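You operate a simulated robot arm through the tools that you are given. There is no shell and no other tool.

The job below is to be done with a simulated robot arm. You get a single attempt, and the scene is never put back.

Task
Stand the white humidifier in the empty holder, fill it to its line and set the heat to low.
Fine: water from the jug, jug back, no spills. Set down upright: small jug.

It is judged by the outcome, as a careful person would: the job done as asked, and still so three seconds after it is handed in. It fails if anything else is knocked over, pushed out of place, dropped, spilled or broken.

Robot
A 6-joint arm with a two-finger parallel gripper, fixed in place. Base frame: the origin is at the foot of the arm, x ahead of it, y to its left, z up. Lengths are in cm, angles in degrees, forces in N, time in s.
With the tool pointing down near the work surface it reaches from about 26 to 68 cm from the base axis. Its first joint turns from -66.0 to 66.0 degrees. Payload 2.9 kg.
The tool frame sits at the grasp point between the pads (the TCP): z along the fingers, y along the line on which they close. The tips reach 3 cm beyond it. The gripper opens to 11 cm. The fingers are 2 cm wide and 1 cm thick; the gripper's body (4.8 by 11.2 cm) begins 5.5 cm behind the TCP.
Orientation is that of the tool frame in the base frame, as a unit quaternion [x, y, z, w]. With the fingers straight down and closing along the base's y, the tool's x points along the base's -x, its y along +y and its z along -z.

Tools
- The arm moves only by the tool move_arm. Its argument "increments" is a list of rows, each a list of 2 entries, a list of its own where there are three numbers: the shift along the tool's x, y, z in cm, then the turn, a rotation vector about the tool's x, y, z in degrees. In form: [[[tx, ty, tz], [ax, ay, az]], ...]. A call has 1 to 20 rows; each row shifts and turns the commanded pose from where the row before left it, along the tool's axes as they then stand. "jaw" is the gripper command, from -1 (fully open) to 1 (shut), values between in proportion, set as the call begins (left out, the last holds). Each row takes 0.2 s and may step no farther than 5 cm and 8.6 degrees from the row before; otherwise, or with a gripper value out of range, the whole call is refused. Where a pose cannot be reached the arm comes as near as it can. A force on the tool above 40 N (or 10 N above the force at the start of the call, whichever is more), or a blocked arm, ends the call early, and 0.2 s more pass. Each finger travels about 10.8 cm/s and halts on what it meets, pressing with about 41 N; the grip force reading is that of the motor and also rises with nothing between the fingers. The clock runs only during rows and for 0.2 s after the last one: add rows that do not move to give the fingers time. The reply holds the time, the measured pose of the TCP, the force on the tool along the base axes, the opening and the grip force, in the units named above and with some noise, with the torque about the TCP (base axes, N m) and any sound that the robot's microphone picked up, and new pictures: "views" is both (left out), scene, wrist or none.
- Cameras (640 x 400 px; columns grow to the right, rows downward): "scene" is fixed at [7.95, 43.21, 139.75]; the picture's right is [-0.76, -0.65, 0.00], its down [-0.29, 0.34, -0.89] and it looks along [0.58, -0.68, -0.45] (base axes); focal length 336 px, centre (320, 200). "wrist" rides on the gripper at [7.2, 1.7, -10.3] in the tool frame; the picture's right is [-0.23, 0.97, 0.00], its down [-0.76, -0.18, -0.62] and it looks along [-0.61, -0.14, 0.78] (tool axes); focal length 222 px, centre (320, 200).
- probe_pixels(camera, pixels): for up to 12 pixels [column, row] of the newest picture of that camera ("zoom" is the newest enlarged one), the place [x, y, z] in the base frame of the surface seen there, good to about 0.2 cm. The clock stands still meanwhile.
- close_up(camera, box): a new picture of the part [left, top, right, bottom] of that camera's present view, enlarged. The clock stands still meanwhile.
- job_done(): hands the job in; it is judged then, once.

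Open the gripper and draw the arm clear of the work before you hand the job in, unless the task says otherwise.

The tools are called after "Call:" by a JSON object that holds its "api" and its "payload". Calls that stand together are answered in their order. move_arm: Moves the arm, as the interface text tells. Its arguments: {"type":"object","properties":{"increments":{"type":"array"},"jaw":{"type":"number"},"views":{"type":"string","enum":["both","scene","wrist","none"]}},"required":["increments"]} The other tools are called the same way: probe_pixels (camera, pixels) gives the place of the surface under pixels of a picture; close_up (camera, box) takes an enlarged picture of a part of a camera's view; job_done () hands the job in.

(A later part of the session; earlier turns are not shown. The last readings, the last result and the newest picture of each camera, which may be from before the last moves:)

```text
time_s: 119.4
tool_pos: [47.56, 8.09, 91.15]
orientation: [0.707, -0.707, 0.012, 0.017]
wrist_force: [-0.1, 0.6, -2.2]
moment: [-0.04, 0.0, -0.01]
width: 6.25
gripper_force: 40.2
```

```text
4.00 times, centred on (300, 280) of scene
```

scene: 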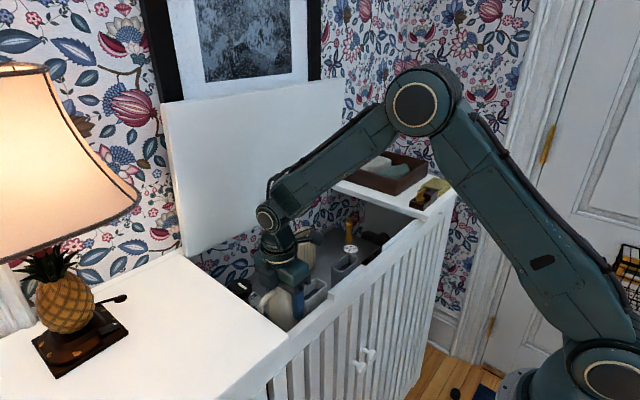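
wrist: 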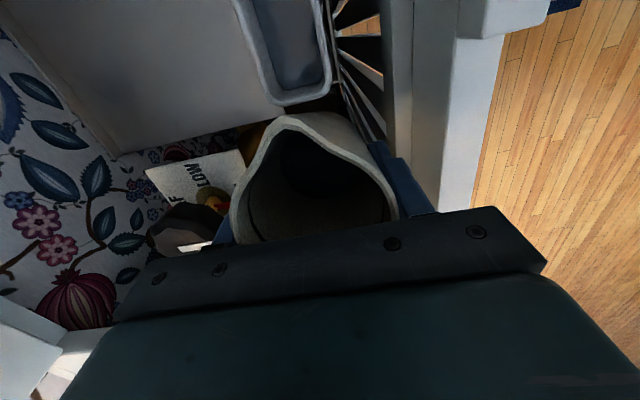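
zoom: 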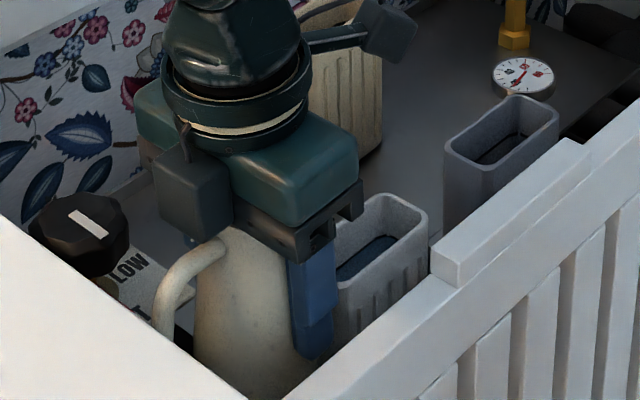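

The jug is nearly upright and the filled humidifier is visible. I lift straight up at 0.4 cm per row.

Call:
{"api": "move_arm", "payload": {"increments": [[[0.006, 0, -0.15], [0, 0, 0]], [[0.012, 0, -0.3], [0, 0, 0]], [[0.017, 0, -0.4], [0, 0, 0]], [[0.017, 0, -0.4], [0, 0, 0]], [[0.017, 0, -0.4], [0, 0, 0]], [[0.017, 0, -0.4], [0, 0, 0]], [[0.017, 0, -0.4], [0, 0, 0]], [[0.017, 0, -0.4], [0, 0, 0]], [[0.017, 0, -0.4], [0, 0, 0]], [[0.017, 0, -0.4], [0, 0, 0]], [[0.017, 0, -0.4], [0, 0, 0]], [[0.017, 0, -0.4], [0, 0, 0]], [[0.017, 0, -0.4], [0, 0, 0]], [[0.017, 0, -0.4], [0, 0, 0]], [[0.017, 0, -0.4], [0, 0, 0]], [[0.017, 0, -0.4], [0, 0, 0]], [[0.017, 0, -0.4], [0, 0, 0]], [[0.017, 0, -0.4], [0, 0, 0]], [[0.017, 0, -0.4], [0, 0, 0]], [[0.017, 0, -0.4], [0, 0, 0]]], "jaw": 1, "views": "wrist"}}

Call:
{"api": "move_arm", "payload": {"increments": [[[0.017, 0, -0.4], [0, 0, 0]], [[0.017, 0, -0.4], [0, 0, 0]], [[0.017, 0, -0.4], [0, 0, 0]], [[0.017, 0, -0.4], [0, 0, 0]], [[0.017, 0, -0.4], [0, 0, 0]], [[0.017, 0, -0.4], [0, 0, 0]], [[0.017, 0, -0.4], [0, 0, 0]], [[0.017, 0, -0.4], [0, 0, 0]], [[0.017, 0, -0.4], [0, 0, 0]], [[0.017, 0, -0.4], [0, 0, 0]], [[0.017, 0, -0.4], [0, 0, 0]], [[0.017, 0, -0.4], [0, 0, 0]], [[0.017, 0, -0.4], [0, 0, 0]], [[0.017, 0, -0.4], [0, 0, 0]], [[0.017, 0, -0.4], [0, 0, 0]], [[0.017, 0, -0.4], [0, 0, 0]], [[0.017, 0, -0.4], [0, 0, 0]], [[0.017, 0, -0.4], [0, 0, 0]], [[0.008, 0, -0.2], [0, 0, 0]], [[0, 0, 0], [0, 0, 0]]], "jaw": 1}}

Call:
{"api": "probe_pixels", "payload": {"camera": "wrist", "pixels": [[282, 122], [234, 205], [388, 190], [277, 127], [300, 165]]}}

Call:
{"api": "close_up", "payload": {"camera": "scene", "box": [220, 210, 360, 330]}}

```text
time_s: 123.6
tool_pos: [47.6, 8.0, 98.64]
orientation: [0.707, -0.707, 0.013, 0.017]
wrist_force: [0.0, -0.3, -3.1]
moment: [-0.03, -0.03, 0.01]
width: 6.27
gripper_force: 40.7
```

wrist: 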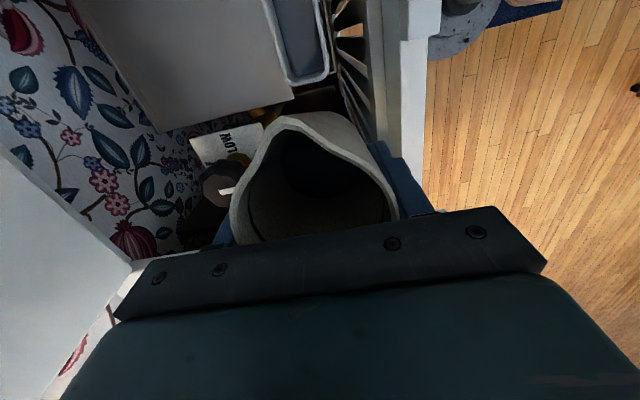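

```text
time_s: 127.8
tool_pos: [47.55, 7.96, 106.06]
orientation: [-0.707, 0.707, -0.013, -0.017]
wrist_force: [0.0, 0.7, -2.5]
moment: [-0.04, -0.02, 0.0]
width: 6.26
gripper_force: 41.3
```

scene: 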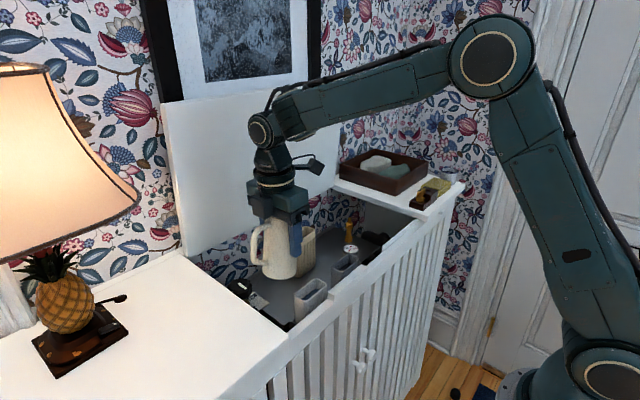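
wrist: 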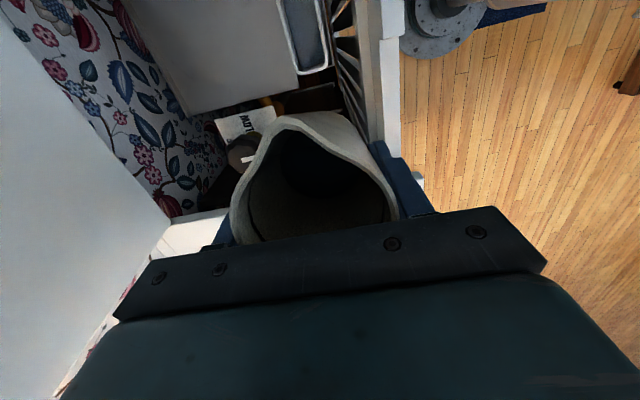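

```text
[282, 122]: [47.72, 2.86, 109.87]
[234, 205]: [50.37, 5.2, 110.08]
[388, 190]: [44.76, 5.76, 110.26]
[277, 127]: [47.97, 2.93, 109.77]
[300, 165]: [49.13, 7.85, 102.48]
```

```text
3.33 times, centred on (290, 270) of scene
```

zoom: 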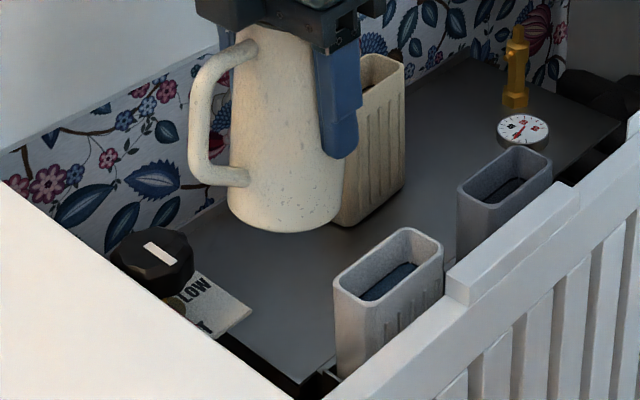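

The jug is raised clear. I straighten it by 9.55° and check the humidifier's level, now unobstructed.

Call:
{"api": "move_arm", "payload": {"increments": [[[0, 0, 0], [0, 1.2, 0]], [[0, 0, 0], [0, 1.6, 0]], [[0, 0, 0], [0, 1.6, 0]], [[0, 0, 0], [0, 1.6, 0]], [[0, 0, 0], [0, 1.6, 0]], [[0, 0, 0], [0, 1.2, 0]], [[0, 0, 0], [0, 0.75, 0]], [[0, 0, 0], [0, 0, 0]]], "jaw": 1}}

Call:
{"api": "close_up", "payload": {"camera": "scene", "box": [298, 275, 330, 300]}}

Call:
{"api": "probe_pixels", "payload": {"camera": "zoom", "pixels": [[300, 170], [340, 145], [260, 200], [380, 120], [320, 180], [280, 210], [360, 150], [330, 110], [300, 130], [380, 90], [260, 160], [420, 110]]}}

Call:
{"api": "probe_pixels", "payload": {"camera": "wrist", "pixels": [[282, 122], [234, 205], [388, 190], [277, 127], [300, 165]]}}

```text
time_s: 129.6
tool_pos: [47.7, 7.85, 106.08]
orientation: [0.704, -0.703, 0.072, 0.076]
wrist_force: [0.3, 0.0, -3.3]
moment: [-0.04, 0.01, 0.01]
width: 6.24
gripper_force: 40.9
```

scene: 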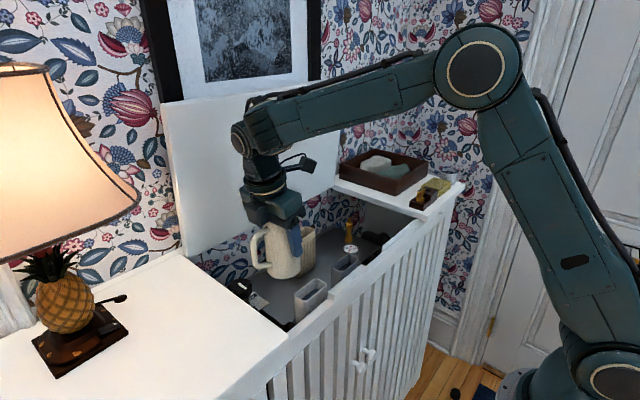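
wrist: 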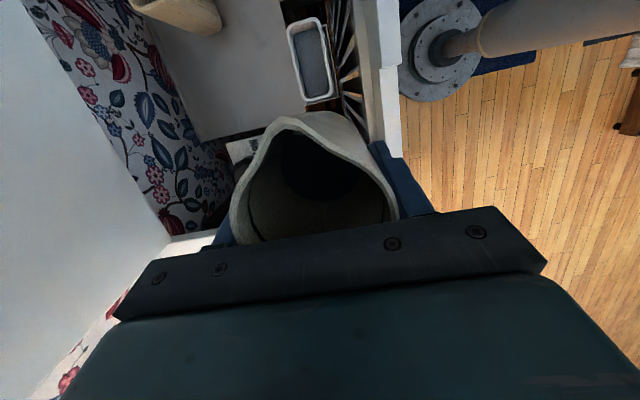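

```text
16.00 times, centred on (314, 288) of scene
```

zoom: 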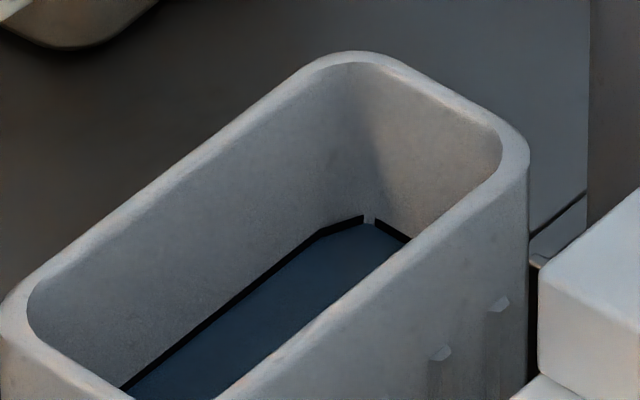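

```text
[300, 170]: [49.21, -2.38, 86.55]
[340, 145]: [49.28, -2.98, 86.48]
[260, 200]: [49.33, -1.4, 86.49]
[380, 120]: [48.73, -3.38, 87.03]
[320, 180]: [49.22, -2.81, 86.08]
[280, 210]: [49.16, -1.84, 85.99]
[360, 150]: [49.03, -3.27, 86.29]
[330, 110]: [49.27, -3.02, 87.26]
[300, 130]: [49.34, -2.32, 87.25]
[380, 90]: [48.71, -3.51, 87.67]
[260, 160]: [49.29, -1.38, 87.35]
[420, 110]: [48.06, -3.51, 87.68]
```

```text
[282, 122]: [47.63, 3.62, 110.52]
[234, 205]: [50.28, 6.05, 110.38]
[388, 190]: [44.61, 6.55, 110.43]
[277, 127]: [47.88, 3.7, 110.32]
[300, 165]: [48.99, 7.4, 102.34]
```

The water sits on the black line, and the jug is upright with no slip. I carry the jug back: +y 4.9 cm, then -x 4.05 cm.

Call:
{"api": "move_arm", "payload": {"increments": [[[-0.196, 0, -0.042], [0, 0, 0]], [[-0.391, 0, -0.083], [0, 0, 0]], [[-0.489, 0, -0.104], [0, 0, 0]], [[-0.489, 0, -0.104], [0, 0, 0]], [[-0.489, 0, -0.104], [0, 0, 0]], [[-0.489, 0, -0.104], [0, 0, 0]], [[-0.489, 0, -0.104], [0, 0, 0]], [[-0.489, 0, -0.104], [0, 0, 0]], [[-0.489, 0, -0.104], [0, 0, 0]], [[-0.489, 0, -0.104], [0, 0, 0]], [[-0.293, 0, -0.062], [0, 0, 0]], [[0, 0.2, 0], [0, 0, 0]], [[0, 0.4, 0], [0, 0, 0]], [[0, 0.5, 0], [0, 0, 0]], [[0, 0.5, 0], [0, 0, 0]], [[0, 0.5, 0], [0, 0, 0]], [[0, 0.5, 0], [0, 0, 0]], [[0, 0.5, 0], [0, 0, 0]], [[0, 0.5, 0], [0, 0, 0]], [[0, 0.45, 0], [0, 0, 0]]], "jaw": 1, "views": "scene"}}

```text
time_s: 133.8
tool_pos: [43.58, 12.82, 106.14]
orientation: [0.704, -0.703, 0.072, 0.075]
wrist_force: [0.7, 0.4, -3.1]
moment: [0.0, 0.0, 0.03]
width: 6.29
gripper_force: 41.2
```

scene: 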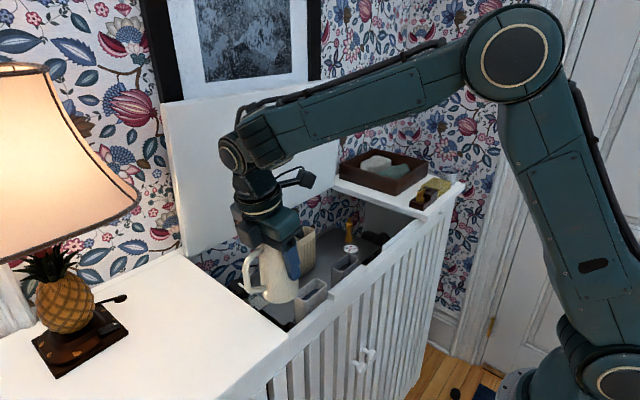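

I now turn the jug clockwise in place by 74°, reversing the earlier turn.

Call:
{"api": "move_arm", "payload": {"increments": [[[0, 0, 0], [-0.42, 0, 1.96]], [[0, 0, 0], [-0.62, 0, 2.93]], [[0, 0, 0], [-0.83, 0, 3.91]], [[0, 0, 0], [-0.83, 0, 3.91]], [[0, 0, 0], [-0.83, 0, 3.91]], [[0, 0, 0], [-0.83, 0, 3.91]], [[0, 0, 0], [-0.83, 0, 3.91]], [[0, 0, 0], [-0.83, 0, 3.91]], [[0, 0, 0], [-0.83, 0, 3.91]], [[0, 0, 0], [-0.83, 0, 3.91]], [[0, 0, 0], [-0.83, 0, 3.91]], [[0, 0, 0], [-0.83, 0, 3.91]], [[0, 0, 0], [-0.83, 0, 3.91]], [[0, 0, 0], [-0.83, 0, 3.91]], [[0, 0, 0], [-0.83, 0, 3.91]], [[0, 0, 0], [-0.83, 0, 3.91]], [[0, 0, 0], [-0.83, 0, 3.91]], [[0, 0, 0], [-0.83, 0, 3.91]], [[0, 0, 0], [-0.62, 0, 2.93]], [[0, 0, 0], [-0.42, 0, 1.96]]], "jaw": 1, "views": "none"}}

Call:
{"api": "move_arm", "payload": {"increments": [[[0, 0, 0], [-0.42, 0, 1.96]], [[0, 0, 0], [-0.73, 0, 3.42]], [[0, 0, 0], [-0.83, 0, 3.91]], [[0, 0, 0], [-0.83, 0, 3.91]], [[0, 0, 0], [-0.83, 0, 3.91]], [[0, 0, 0], [-0.62, 0, 2.93]], [[0, 0, 0], [-0.42, 0, 1.96]], [[0, 0, 0], [0, 0, 0]]], "jaw": 1}}

Call:
{"api": "probe_pixels", "payload": {"camera": "wrist", "pixels": [[282, 122], [234, 205], [388, 190], [277, 127], [300, 165]]}}

```text
time_s: 138.0
tool_pos: [43.63, 12.77, 106.03]
orientation: [-0.138, 0.985, -0.013, -0.105]
wrist_force: [-0.1, 0.1, -3.0]
moment: [0.01, -0.02, 0.02]
width: 6.25
gripper_force: 40.9
```

```text
time_s: 139.8
tool_pos: [43.63, 12.81, 106.1]
orientation: [0.057, 0.993, 0.006, -0.107]
wrist_force: [-0.4, 0.1, -2.1]
moment: [0.01, 0.03, 0.02]
width: 6.25
gripper_force: 41.0
```

scene: 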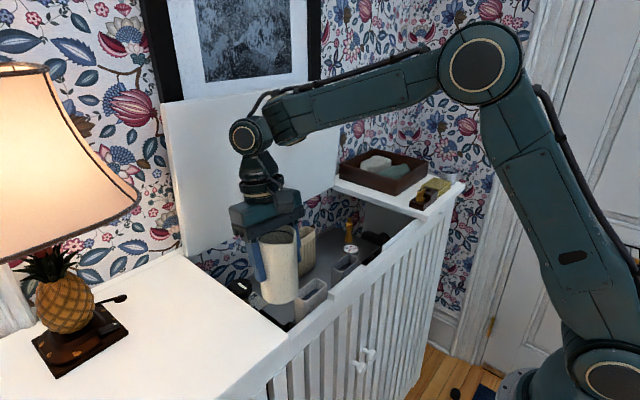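
wrist: 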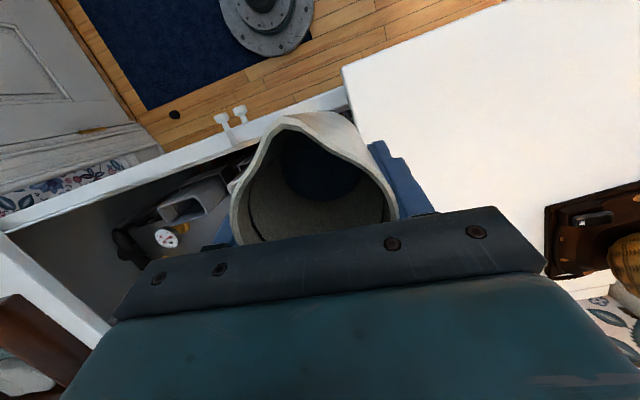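

```text
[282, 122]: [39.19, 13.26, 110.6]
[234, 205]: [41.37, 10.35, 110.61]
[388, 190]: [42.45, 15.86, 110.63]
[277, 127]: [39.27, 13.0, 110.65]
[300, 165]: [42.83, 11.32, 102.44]
```

Same orientation as on the way out. I move +y back by 9.15 cm, reversing the earlier path.

Call:
{"api": "move_arm", "payload": {"increments": [[[0.02, 0.2, 0.005], [0, 0, 0]], [[0.04, 0.35, 0.01], [0, 0, 0]], [[0.055, 0.5, 0.012], [0, 0, 0]], [[0.055, 0.5, 0.012], [0, 0, 0]], [[0.055, 0.5, 0.012], [0, 0, 0]], [[0.055, 0.5, 0.012], [0, 0, 0]], [[0.055, 0.5, 0.012], [0, 0, 0]], [[0.055, 0.5, 0.012], [0, 0, 0]], [[0.055, 0.5, 0.012], [0, 0, 0]], [[0.055, 0.5, 0.012], [0, 0, 0]], [[0.055, 0.5, 0.012], [0, 0, 0]], [[0.055, 0.5, 0.012], [0, 0, 0]], [[0.055, 0.5, 0.012], [0, 0, 0]], [[0.055, 0.5, 0.012], [0, 0, 0]], [[0.055, 0.5, 0.012], [0, 0, 0]], [[0.055, 0.5, 0.012], [0, 0, 0]], [[0.055, 0.5, 0.012], [0, 0, 0]], [[0.055, 0.5, 0.012], [0, 0, 0]], [[0.04, 0.35, 0.01], [0, 0, 0]], [[0.02, 0.2, 0.005], [0, 0, 0]]], "jaw": 1, "views": "none"}}

Call:
{"api": "move_arm", "payload": {"increments": [[[0, 0, 0], [-0.42, 0, 1.96]], [[0, 0, 0], [-0.73, 0, 3.42]], [[0, 0, 0], [-0.73, 0, 3.42]], [[0, 0, 0], [-0.73, 0, 3.42]], [[0, 0, 0], [-0.73, 0, 3.42]], [[0, 0, 0], [-0.73, 0, 3.42]], [[0, 0, 0], [-0.73, 0, 3.42]], [[0, 0, 0], [-0.73, 0, 3.42]], [[0, 0, 0], [-0.73, 0, 3.42]], [[0, 0, 0], [-0.73, 0, 3.42]], [[0, 0, 0], [-0.73, 0, 3.42]], [[0, 0, 0], [-0.73, 0, 3.42]], [[0, 0, 0], [-0.73, 0, 3.42]], [[0, 0, 0], [-0.73, 0, 3.42]], [[0, 0, 0], [-0.73, 0, 3.42]], [[0, 0, 0], [-0.73, 0, 3.42]], [[0, 0, 0], [-0.73, 0, 3.42]], [[0, 0, 0], [-0.73, 0, 3.42]], [[0, 0, 0], [-0.73, 0, 3.42]], [[0, 0, 0], [-0.42, 0, 1.96]]], "jaw": 1}}

Call:
{"api": "probe_pixels", "payload": {"camera": "wrist", "pixels": [[234, 205], [388, 190], [275, 127], [310, 190], [330, 135]]}}

```text
time_s: 144.0
tool_pos: [43.53, 22.08, 106.2]
orientation: [0.056, 0.993, 0.006, -0.107]
wrist_force: [-0.1, 0.2, -2.7]
moment: [0.0, 0.02, -0.02]
width: 6.23
gripper_force: 41.1
```

```text
time_s: 148.2
tool_pos: [43.47, 22.13, 106.32]
orientation: [0.595, 0.797, 0.062, -0.087]
wrist_force: [-0.5, 0.0, -3.0]
moment: [-0.02, -0.01, -0.02]
width: 6.24
gripper_force: 41.5
```

scene: 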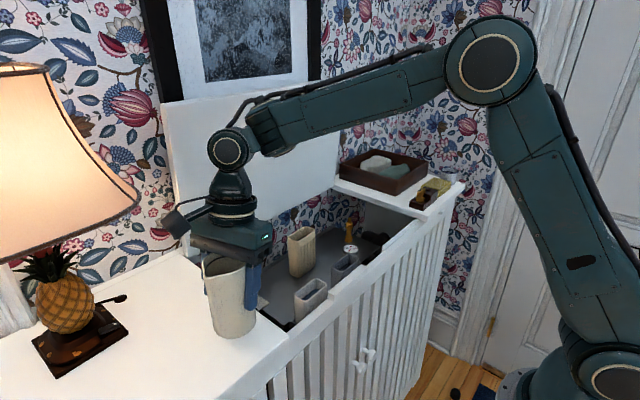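
wrist: 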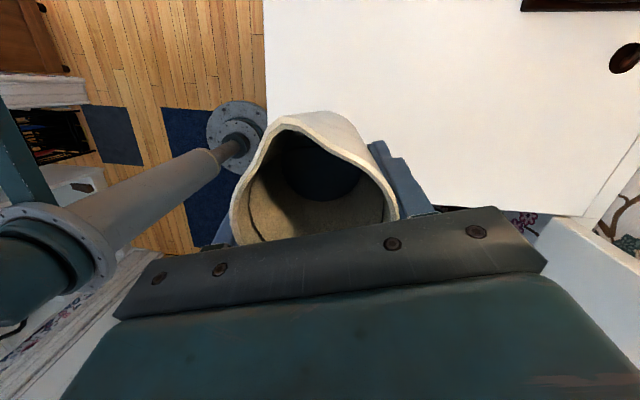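

```text
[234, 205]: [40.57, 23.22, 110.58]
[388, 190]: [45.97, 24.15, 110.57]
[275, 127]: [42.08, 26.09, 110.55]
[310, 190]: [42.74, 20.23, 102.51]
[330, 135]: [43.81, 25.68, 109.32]
```

The jug is back over its place with the same heading (rim 110.57 vs. 107.23 standing). I lower 3.0 cm in 0.3 cm rows, then 0.2 cm more gently.

Call:
{"api": "move_arm", "payload": {"increments": [[[-0.042, 0, 0.196], [0, 0, 0]], [[-0.062, 0, 0.293], [0, 0, 0]], [[-0.062, 0, 0.293], [0, 0, 0]], [[-0.062, 0, 0.293], [0, 0, 0]], [[-0.062, 0, 0.293], [0, 0, 0]], [[-0.062, 0, 0.293], [0, 0, 0]], [[-0.062, 0, 0.293], [0, 0, 0]], [[-0.062, 0, 0.293], [0, 0, 0]], [[-0.062, 0, 0.293], [0, 0, 0]], [[-0.062, 0, 0.293], [0, 0, 0]], [[-0.042, 0, 0.196], [0, 0, 0]], [[-0.021, 0, 0.098], [0, 0, 0]], [[0, 0, 0], [0, 0, 0]]], "jaw": 1}}

Call:
{"api": "probe_pixels", "payload": {"camera": "wrist", "pixels": [[234, 205], [388, 190], [275, 127], [330, 135]]}}

```text
time_s: 151.0
tool_pos: [43.47, 21.96, 103.08]
orientation: [0.594, 0.797, 0.062, -0.087]
wrist_force: [0.5, 0.7, -3.4]
moment: [0.04, -0.01, -0.02]
width: 6.24
gripper_force: 40.7
```

scene: 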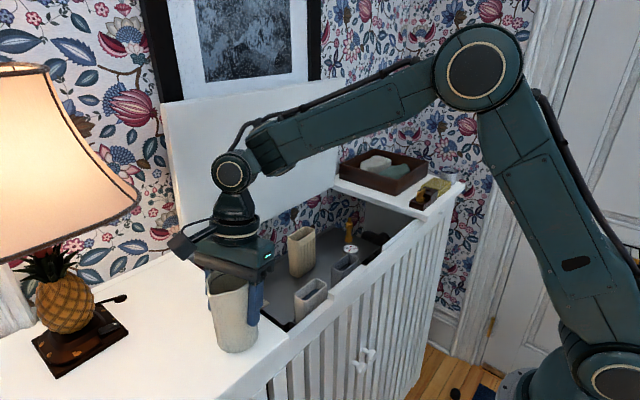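
wrist: 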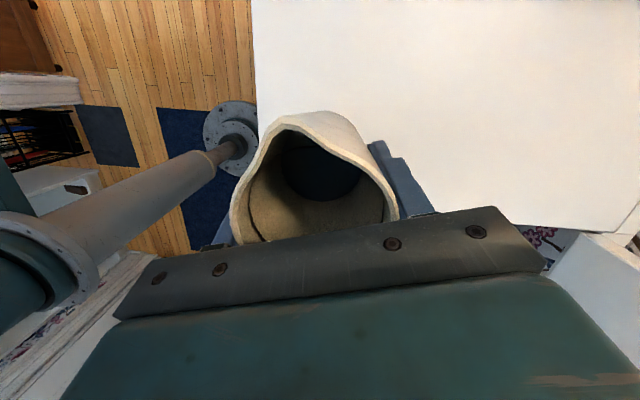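

```text
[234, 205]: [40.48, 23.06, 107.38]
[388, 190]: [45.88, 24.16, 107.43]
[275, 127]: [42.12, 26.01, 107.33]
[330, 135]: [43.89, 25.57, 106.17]
```

The rim is at ≈107.38, about 0.15 cm above standing height. I creep down in 0.05–0.07 cm steps until the table takes the weight.

Call:
{"api": "move_arm", "payload": {"increments": [[[-0.015, 0, 0.068], [0, 0, 0]], [[-0.012, 0, 0.058], [0, 0, 0]], [[-0.01, 0, 0.049], [0, 0, 0]], [[0, 0, 0], [0, 0, 0]]], "jaw": 1, "views": "none"}}

```text
time_s: 152.0
tool_pos: [43.54, 22.05, 102.78]
orientation: [0.594, 0.797, 0.062, -0.087]
wrist_force: [-1.1, 0.7, -1.8]
moment: [0.01, 0.04, 0.01]
width: 6.26
gripper_force: 41.4
```

The hanging weight dropped to -1.8 N, so contact has begun. I creep another 0.1 cm.

Call:
{"api": "move_arm", "payload": {"increments": [[[-0.01, 0, 0.049], [0, 0, 0]], [[-0.01, 0, 0.049], [0, 0, 0]], [[0, 0, 0], [0, 0, 0]]], "jaw": 1, "views": "none"}}

```text
time_s: 152.8
tool_pos: [43.56, 21.83, 102.85]
orientation: [0.594, 0.797, 0.062, -0.086]
wrist_force: [-4.2, 1.2, 8.4]
moment: [-0.15, 0.14, -0.07]
width: 6.29
gripper_force: 40.7
```

The jug is firmly on the table (8.4 N up). I ease up 0.06 cm and open the jaw in two stages.

Call:
{"api": "move_arm", "payload": {"increments": [[[0.012, 0, -0.059], [0, 0, 0]], [[0, 0, 0], [0, 0, 0]]], "jaw": 1, "views": "none"}}

Call:
{"api": "move_arm", "payload": {"increments": [[[0, 0, 0], [0, 0, 0]], [[0, 0, 0], [0, 0, 0]]], "jaw": -0.3, "views": "none"}}

Call:
{"api": "move_arm", "payload": {"increments": [[[0, 0, 0], [0, 0, 0]], [[0, 0, 0], [0, 0, 0]], [[0, 0, 0], [0, 0, 0]]], "jaw": -1}}

Call:
{"api": "probe_pixels", "payload": {"camera": "wrist", "pixels": [[234, 205], [388, 190], [275, 127], [330, 135]]}}

```text
time_s: 153.4
tool_pos: [43.62, 21.86, 102.78]
orientation: [0.595, 0.797, 0.062, -0.086]
wrist_force: [2.1, 1.2, 1.5]
moment: [0.08, -0.2, 0.0]
width: 6.28
gripper_force: 41.1
```

```text
time_s: 154.0
tool_pos: [43.49, 21.94, 102.76]
orientation: [0.595, 0.797, 0.061, -0.086]
wrist_force: [0.0, -0.5, 0.8]
moment: [0.0, 0.02, -0.01]
width: 7.11
gripper_force: 0.1
```

```text
time_s: 154.8
tool_pos: [43.62, 21.87, 102.83]
orientation: [0.595, 0.797, 0.062, -0.086]
wrist_force: [0.3, -0.6, -0.5]
moment: [-0.04, 0.0, 0.0]
width: 11.0
gripper_force: 0.0
```

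scene: 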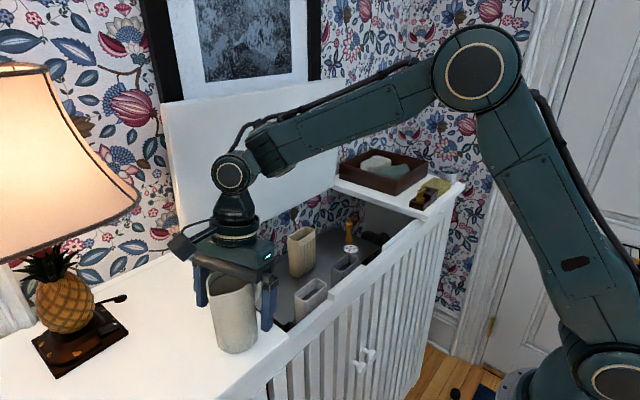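
wrist: 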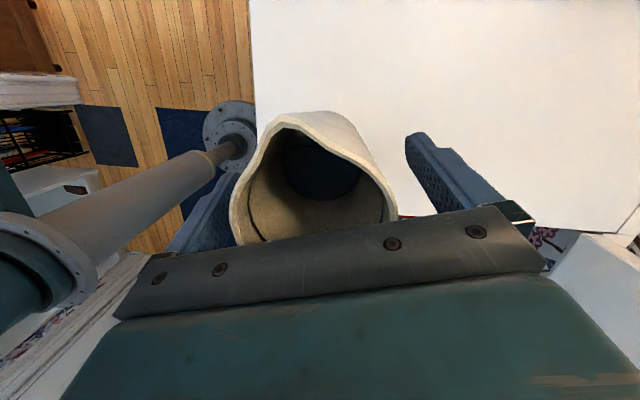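

```text
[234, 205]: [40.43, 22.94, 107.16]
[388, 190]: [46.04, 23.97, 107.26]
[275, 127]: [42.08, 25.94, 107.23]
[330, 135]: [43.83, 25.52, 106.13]
```

The jug stands exactly in its old place (rim 107.2, same coordinates). I withdraw the gripper along its own axis, 9 cm.

Call:
{"api": "move_arm", "payload": {"increments": [[[0, 0, -0.5], [0, 0, 0]], [[0, 0, -1], [0, 0, 0]], [[0, 0, -1.5], [0, 0, 0]], [[0, 0, -1.5], [0, 0, 0]], [[0, 0, -1.5], [0, 0, 0]], [[0, 0, -1.5], [0, 0, 0]], [[0, 0, -1.5], [0, 0, 0]], [[0, 0, 0], [0, 0, 0]]], "jaw": -1}}

Call:
{"api": "close_up", "payload": {"camera": "scene", "box": [180, 230, 340, 360]}}

```text
time_s: 156.6
tool_pos: [44.09, 20.17, 111.79]
orientation: [0.594, 0.797, 0.062, -0.086]
wrist_force: [0.5, 0.6, 0.0]
moment: [-0.02, 0.02, 0.02]
width: 10.98
gripper_force: 0.0
```

scene: 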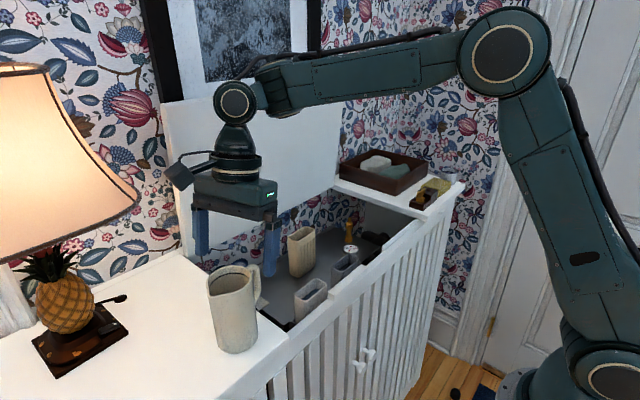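
wrist: 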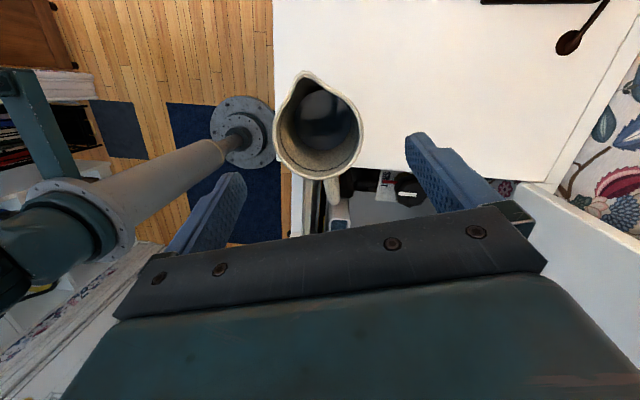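

```text
3.08 times, centred on (260, 295) of scene
```

zoom: 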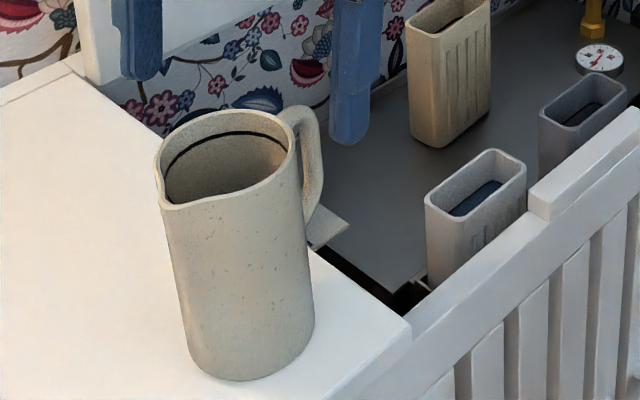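

The jug stands upright with a clear table around it. I straighten the tool to vertical and move over toward the valve knob near (57.2, 11.7), staying high.

Call:
{"api": "move_arm", "payload": {"increments": [[[0, 0, -1], [0, -4, 0]], [[0, 0, -1], [0, -4, 0]], [[0, 0, 0], [0, -4, 0]], [[-1.48, 1.27, 0], [0, 0, 0]], [[-1.48, 1.27, 0], [0, 0, 0]], [[-1.48, 1.27, 0], [0, 0, 0]], [[-1.48, 1.27, 0], [0, 0, 0]], [[-1.48, 1.27, 0], [0, 0, 0]], [[-1.48, 1.27, 0], [0, 0, 0]], [[-1.48, 1.27, 0], [0, 0, 0]], [[-1.48, 1.27, 0], [0, 0, 0]], [[0, 0, 1.5], [0, 0, 0]], [[0, 0, 2], [0, 0, 0]], [[0, 0, 2], [0, 0, 0]], [[0, 0, 2], [0, 0, 0]], [[0, 0, 0], [0, 0, 0]]], "jaw": -1}}

Call:
{"api": "close_up", "payload": {"camera": "wrist", "box": [220, 60, 420, 220]}}

```text
time_s: 160.0
tool_pos: [57.12, 11.52, 105.88]
orientation: [0.597, 0.802, -0.001, -0.002]
wrist_force: [0.1, -0.1, 0.5]
moment: [0.02, -0.01, 0.02]
width: 10.99
gripper_force: 0.0
```

scene: 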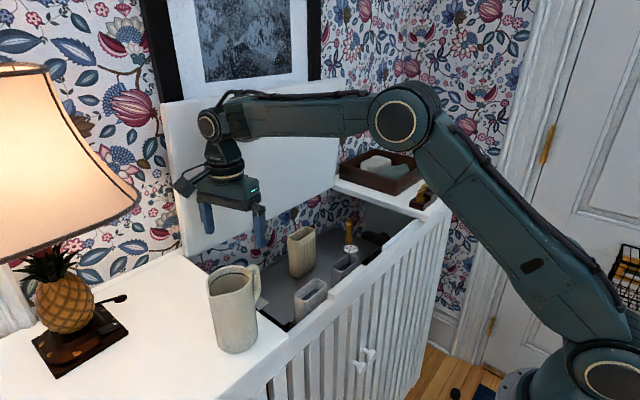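
wrist: 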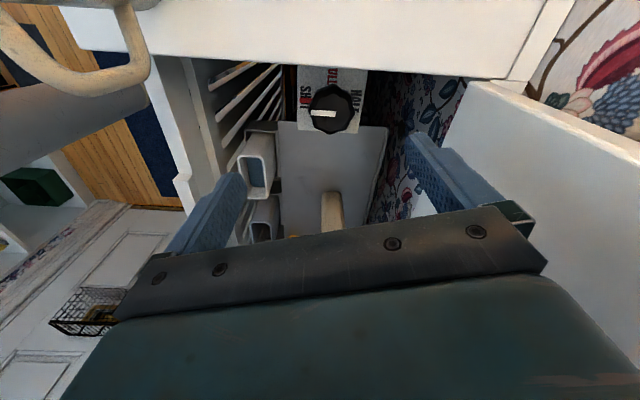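

```text
2.50 times, centred on (320, 140) of wrist
```

zoom: 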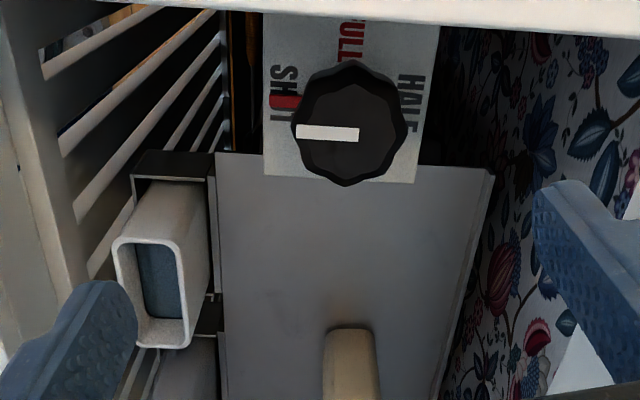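

The plate is clear from here: SHUT (−x side, pointer there), FULL (+y), HALF (+x), so LOW is on the −y side. I probe the knob's outline to find its axis.

Call:
{"api": "probe_pixels", "payload": {"camera": "zoom", "pixels": [[300, 110], [400, 118], [350, 66], [345, 178], [350, 125], [305, 132], [355, 135], [310, 85], [390, 85], [390, 160], [305, 160], [285, 103]]}}

Call:
{"api": "probe_pixels", "payload": {"camera": "zoom", "pixels": [[266, 20], [436, 30], [415, 180], [265, 175], [353, 60], [348, 186], [292, 135], [407, 130], [320, 66], [380, 66], [320, 178], [372, 180]]}}

```text
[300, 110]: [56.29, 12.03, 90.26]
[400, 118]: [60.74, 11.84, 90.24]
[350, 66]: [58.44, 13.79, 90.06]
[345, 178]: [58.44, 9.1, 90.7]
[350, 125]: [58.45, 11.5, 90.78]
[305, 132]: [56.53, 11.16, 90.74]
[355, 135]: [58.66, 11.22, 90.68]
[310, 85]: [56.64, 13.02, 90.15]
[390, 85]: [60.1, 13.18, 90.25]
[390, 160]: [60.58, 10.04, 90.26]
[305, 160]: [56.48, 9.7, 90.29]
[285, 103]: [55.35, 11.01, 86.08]
```

```text
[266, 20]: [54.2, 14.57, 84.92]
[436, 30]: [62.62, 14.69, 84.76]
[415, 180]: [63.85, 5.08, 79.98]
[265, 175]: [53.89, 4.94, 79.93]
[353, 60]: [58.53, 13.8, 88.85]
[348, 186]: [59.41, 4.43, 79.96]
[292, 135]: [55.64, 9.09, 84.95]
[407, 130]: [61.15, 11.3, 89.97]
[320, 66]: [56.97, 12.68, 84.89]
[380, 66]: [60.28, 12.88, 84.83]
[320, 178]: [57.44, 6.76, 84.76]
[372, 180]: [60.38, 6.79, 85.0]
```

The knob's outline gives a centre near (58.5, 11.45), radius ≈2.5, top z≈90.7. I cross-check with the scene camera.

Call:
{"api": "close_up", "payload": {"camera": "scene", "box": [215, 265, 275, 315]}}

Call:
{"api": "probe_pixels", "payload": {"camera": "zoom", "pixels": [[180, 100], [220, 70], [300, 110], [260, 150], [240, 110], [200, 150], [280, 80], [320, 150], [170, 130], [250, 70], [300, 140], [220, 130]]}}

```text
8.00 times, centred on (245, 290) of scene
```

zoom: 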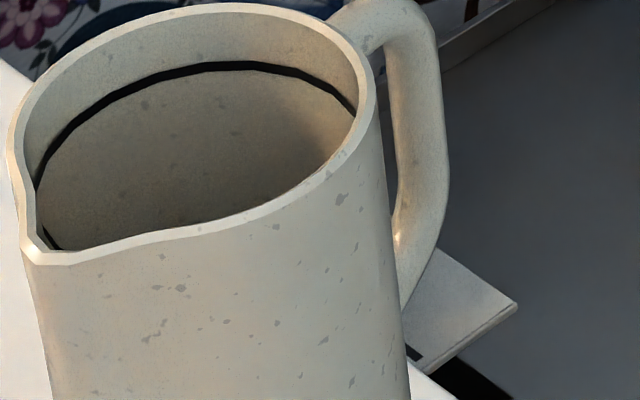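

```text
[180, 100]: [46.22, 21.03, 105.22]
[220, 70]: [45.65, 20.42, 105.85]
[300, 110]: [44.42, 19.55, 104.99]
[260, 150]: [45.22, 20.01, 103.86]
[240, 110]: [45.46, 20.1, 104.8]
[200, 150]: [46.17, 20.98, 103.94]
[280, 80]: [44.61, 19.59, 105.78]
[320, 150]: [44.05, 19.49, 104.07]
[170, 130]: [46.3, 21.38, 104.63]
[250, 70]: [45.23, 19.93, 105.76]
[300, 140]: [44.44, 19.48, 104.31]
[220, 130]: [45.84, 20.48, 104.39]
```

The jug hides the knob from the scene camera, so I rely on the wrist view. I shift to (58.5, 11.45), open to 7.5 cm and descend until the tips are 2 cm above the knob.

Call:
{"api": "move_arm", "payload": {"increments": [[[-0.46, 1.3, 0], [0, 0, 0]], [[0, 0, 2], [0, 0, 0]], [[0, 0, 2], [0, 0, 0]], [[0, 0, 2], [0, 0, 0]], [[0, 0, 2], [0, 0, 0]], [[0, 0, 1.8], [0, 0, 0]], [[0, 0, 0], [0, 0, 0]]], "jaw": -0.36}}

Call:
{"api": "close_up", "payload": {"camera": "wrist", "box": [220, 60, 420, 220]}}

```text
time_s: 161.6
tool_pos: [58.54, 11.29, 95.93]
orientation: [0.597, 0.802, 0.0, -0.003]
wrist_force: [-0.8, -0.2, -1.2]
moment: [-0.03, 0.03, 0.01]
width: 7.49
gripper_force: 0.0
```

scene: 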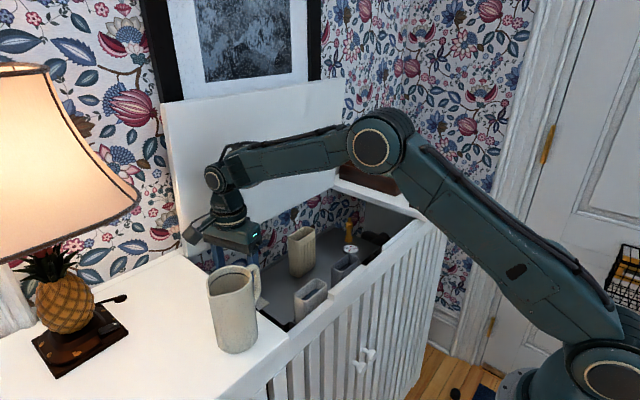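
wrist: 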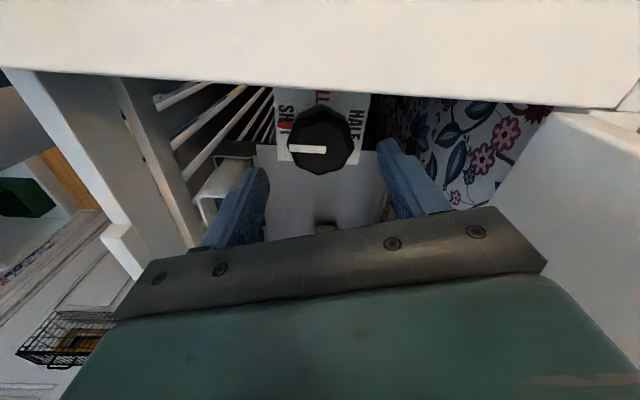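

```text
2.50 times, centred on (320, 140) of wrist
```

zoom: 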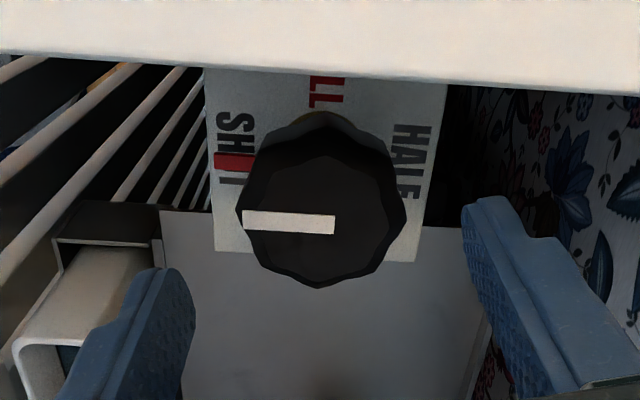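

From here the knob's top face and the fingers are both visible; I probe both to centre precisely.

Call:
{"api": "probe_pixels", "payload": {"camera": "zoom", "pixels": [[242, 210], [404, 215], [322, 284], [262, 262], [385, 262], [325, 120], [330, 225], [248, 218], [290, 160], [360, 160], [330, 160], [320, 215]]}}

Call:
{"api": "probe_pixels", "payload": {"camera": "zoom", "pixels": [[190, 300], [185, 280], [468, 225], [475, 250], [195, 340], [485, 280], [232, 162], [325, 112], [238, 200], [406, 200], [256, 150], [392, 150]]}}

```text
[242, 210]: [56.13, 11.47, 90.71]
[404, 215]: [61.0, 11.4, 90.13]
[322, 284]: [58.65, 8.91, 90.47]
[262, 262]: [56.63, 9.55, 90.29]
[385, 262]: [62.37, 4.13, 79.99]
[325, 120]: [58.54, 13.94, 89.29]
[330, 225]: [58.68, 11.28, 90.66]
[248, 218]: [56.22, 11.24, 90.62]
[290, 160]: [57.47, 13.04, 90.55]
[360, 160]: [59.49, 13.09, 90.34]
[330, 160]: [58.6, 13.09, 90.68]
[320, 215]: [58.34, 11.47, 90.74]
```

```text
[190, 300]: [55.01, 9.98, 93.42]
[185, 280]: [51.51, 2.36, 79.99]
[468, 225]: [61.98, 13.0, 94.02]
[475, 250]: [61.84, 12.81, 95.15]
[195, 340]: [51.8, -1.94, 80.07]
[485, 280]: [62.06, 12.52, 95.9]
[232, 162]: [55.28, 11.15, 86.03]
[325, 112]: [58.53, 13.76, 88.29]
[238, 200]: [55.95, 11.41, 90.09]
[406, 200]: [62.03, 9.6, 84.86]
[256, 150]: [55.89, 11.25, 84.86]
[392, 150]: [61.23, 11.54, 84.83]
```

Knob axis ≈(58.5, 11.42); the tool is within 0.1 cm. I make a tiny y correction and descend 5.3 cm so the fingers flank the knob (tips at z≈87.6, above the pointer at z≈86).

Call:
{"api": "move_arm", "payload": {"increments": [[[0.12, 0.03, 0], [0, 0, 0]], [[0, 0, 1], [0, 0, 0]], [[0, 0, 1], [0, 0, 0]], [[0, 0, 1], [0, 0, 0]], [[0, 0, 1], [0, 0, 0]], [[0, 0, 0.8], [0, 0, 0]], [[0, 0, 0.5], [0, 0, 0]], [[0, 0, 0], [0, 0, 0]]], "jaw": -0.36}}

Call:
{"api": "close_up", "payload": {"camera": "wrist", "box": [200, 80, 440, 240]}}

```text
time_s: 163.4
tool_pos: [58.6, 11.51, 90.86]
orientation: [0.598, 0.802, -0.001, -0.002]
wrist_force: [0.1, 0.5, -0.2]
moment: [-0.02, 0.0, -0.01]
width: 7.5
gripper_force: 0.1
```

scene: 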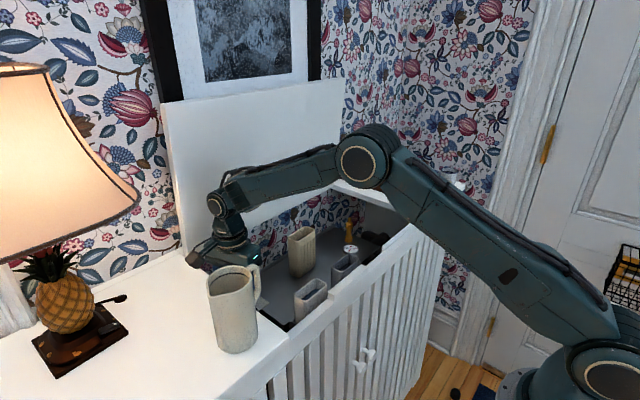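
wrist: 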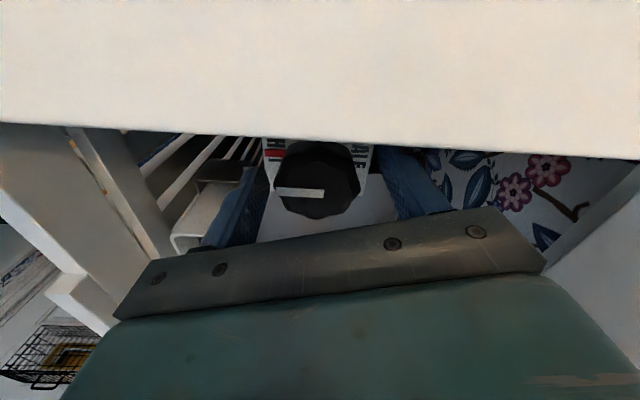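

```text
2.50 times, centred on (320, 160) of wrist
```

zoom: 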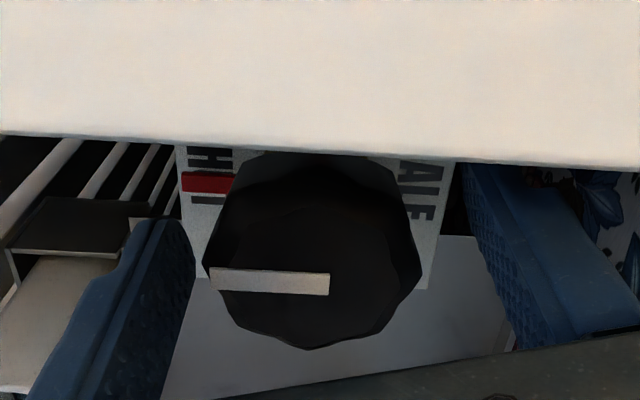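

The knob sits between the fingers. I close the jaw on it.

Call:
{"api": "move_arm", "payload": {"increments": [[[0, 0, 0], [0, 0, 0]], [[0, 0, 0], [0, 0, 0]], [[0, 0, 0], [0, 0, 0]]], "jaw": 0.5}}

Call:
{"api": "close_up", "payload": {"camera": "wrist", "box": [200, 80, 440, 240]}}

```text
time_s: 164.2
tool_pos: [58.5, 11.56, 90.92]
orientation: [0.598, 0.802, -0.004, -0.005]
wrist_force: [-26.7, -6.6, 5.4]
moment: [-0.06, 0.07, -0.11]
width: 5.13
gripper_force: 44.6
```

scene: 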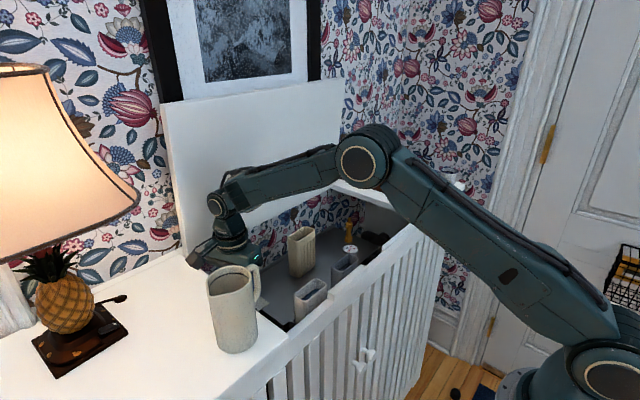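
wrist: 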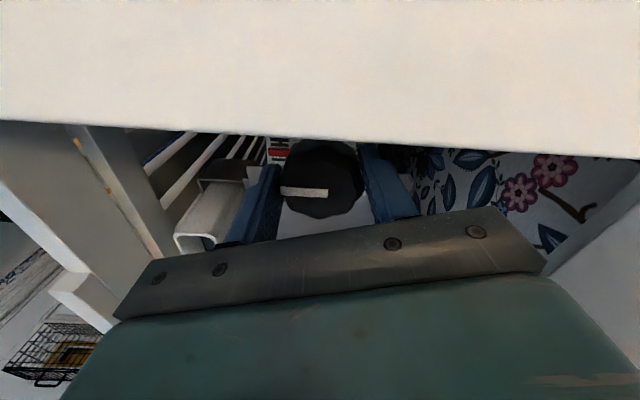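

```text
2.50 times, centred on (320, 160) of wrist
```

zoom: 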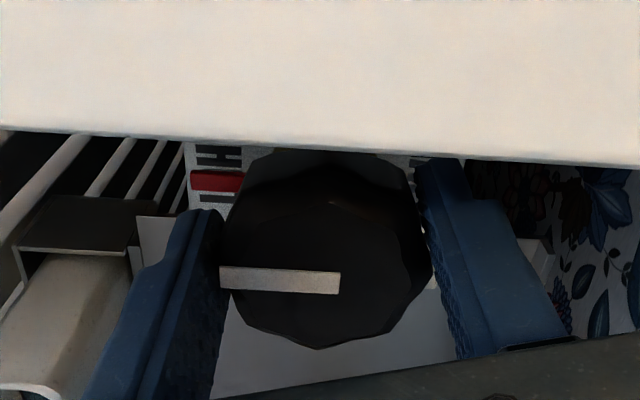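

The jaw holds the knob (width 5.13), but a side force of -27 N along the closing axis says the tool is a touch too far in +x. I shift -0.1 cm along the closing axis to relieve it.

Call:
{"api": "move_arm", "payload": {"increments": [[[0, -0.06, 0], [0, 0, 0]], [[0, 0, 0], [0, 0, 0]]], "jaw": 0.5, "views": "none"}}

```text
time_s: 164.8
tool_pos: [58.34, 11.42, 90.91]
orientation: [0.597, 0.803, -0.003, -0.004]
wrist_force: [-18.5, -1.5, -1.8]
moment: [-0.17, 0.39, -0.06]
width: 5.12
gripper_force: 44.6
```

The force fell to -18.5 N; I shift another 0.12 cm.

Call:
{"api": "move_arm", "payload": {"increments": [[[0, -0.06, 0], [0, 0, 0]], [[0, -0.06, 0], [0, 0, 0]], [[0, 0, 0], [0, 0, 0]]], "jaw": 0.5, "views": "none"}}

```text
time_s: 165.6
tool_pos: [58.49, 11.43, 90.79]
orientation: [0.596, 0.803, -0.002, -0.003]
wrist_force: [-14.1, 7.0, -6.7]
moment: [-0.03, 0.25, -0.04]
width: 5.1
gripper_force: 44.7
```

Some residual side force remains from friction. I reopen slightly to 6 cm so it relaxes, then shift another 0.06 cm and close again.

Call:
{"api": "move_arm", "payload": {"increments": [[[0, 0, 0], [0, 0, 0]], [[0, -0.06, 0], [0, 0, 0]], [[0, 0, 0], [0, 0, 0]]], "jaw": -0.09, "views": "none"}}

Call:
{"api": "move_arm", "payload": {"increments": [[[0, 0, 0], [0, 0, 0]], [[0, 0, 0], [0, 0, 0]], [[0, 0, 0], [0, 0, 0]]], "jaw": 0.5, "views": "wrist"}}

```text
time_s: 166.4
tool_pos: [58.38, 11.48, 90.98]
orientation: [0.598, 0.802, 0.0, -0.003]
wrist_force: [0.4, -0.6, 1.0]
moment: [-0.01, 0.01, -0.02]
width: 6.0
gripper_force: 0.0
```

```text
time_s: 167.2
tool_pos: [58.42, 11.38, 90.89]
orientation: [0.598, 0.802, 0.0, -0.002]
wrist_force: [8.7, 1.3, -1.7]
moment: [0.02, -0.32, 0.03]
width: 5.12
gripper_force: 45.6
```

wrist: 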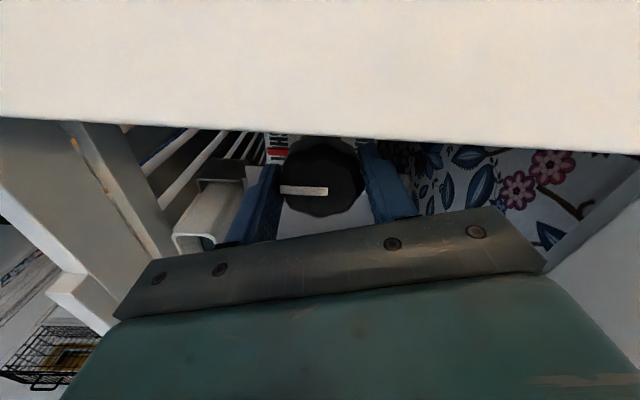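

Side force is now small (8.7 N). I turn the knob counterclockwise 15° in 3° rows and check that it follows.

Call:
{"api": "move_arm", "payload": {"increments": [[[0, 0, 0], [0, 0, -3]], [[0, 0, 0], [0, 0, -3]], [[0, 0, 0], [0, 0, -3]], [[0, 0, 0], [0, 0, -3]], [[0, 0, 0], [0, 0, -3]], [[0, 0, 0], [0, 0, 0]]], "jaw": 0.5}}

Call:
{"api": "close_up", "payload": {"camera": "wrist", "box": [200, 80, 440, 240]}}

```text
time_s: 168.6
tool_pos: [58.34, 11.47, 91.0]
orientation: [0.488, 0.873, 0.0, -0.002]
wrist_force: [13.8, -1.0, -6.9]
moment: [-0.54, -0.43, 0.02]
width: 5.1
gripper_force: 44.7
```

scene: 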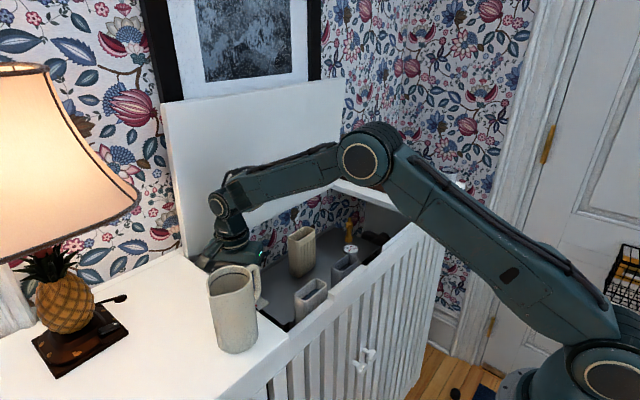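
wrist: 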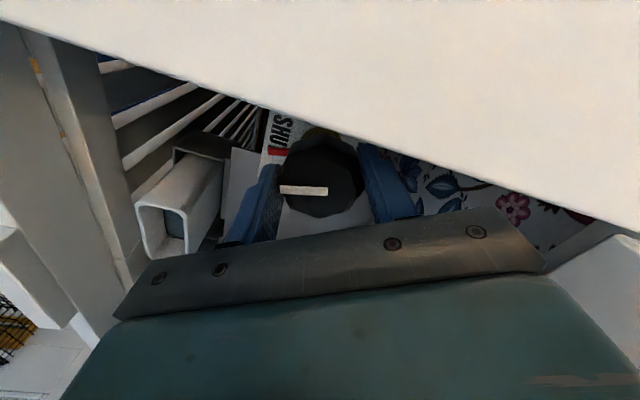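

```text
2.50 times, centred on (320, 160) of wrist
```

zoom: 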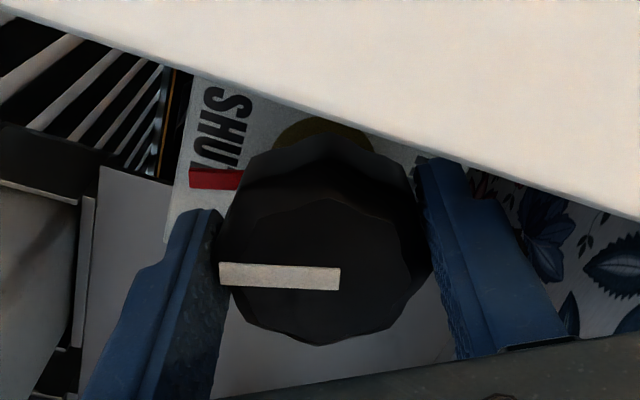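

The knob turns with the gripper: the red pointer has moved away from SHUT. I continue 30° more.

Call:
{"api": "move_arm", "payload": {"increments": [[[0, 0, 0], [0, 0, -3]], [[0, 0, 0], [0, 0, -3]], [[0, 0, 0], [0, 0, -3]], [[0, 0, 0], [0, 0, -3]], [[0, 0, 0], [0, 0, -3]], [[0, 0, 0], [0, 0, -3]], [[0, 0, 0], [0, 0, -3]], [[0, 0, 0], [0, 0, -3]], [[0, 0, 0], [0, 0, -3]], [[0, 0, 0], [0, 0, -3]], [[0, 0, 0], [0, 0, 0]]], "jaw": 0.5, "views": "wrist"}}

Call:
{"api": "close_up", "payload": {"camera": "wrist", "box": [200, 80, 440, 240]}}

```text
time_s: 171.0
tool_pos: [58.17, 11.31, 90.79]
orientation: [0.246, 0.969, 0.0, -0.004]
wrist_force: [1.2, -20.5, -11.8]
moment: [-0.32, 0.05, -0.03]
width: 5.13
gripper_force: 44.9
```

wrist: 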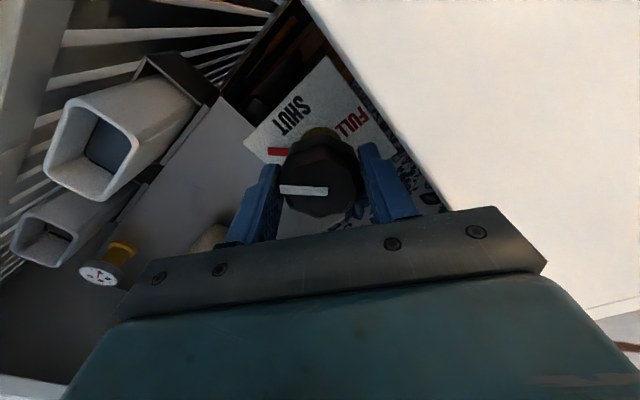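

```text
2.50 times, centred on (320, 160) of wrist
```

zoom: 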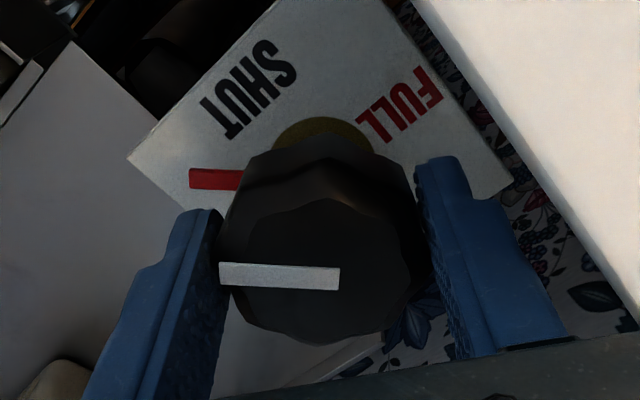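

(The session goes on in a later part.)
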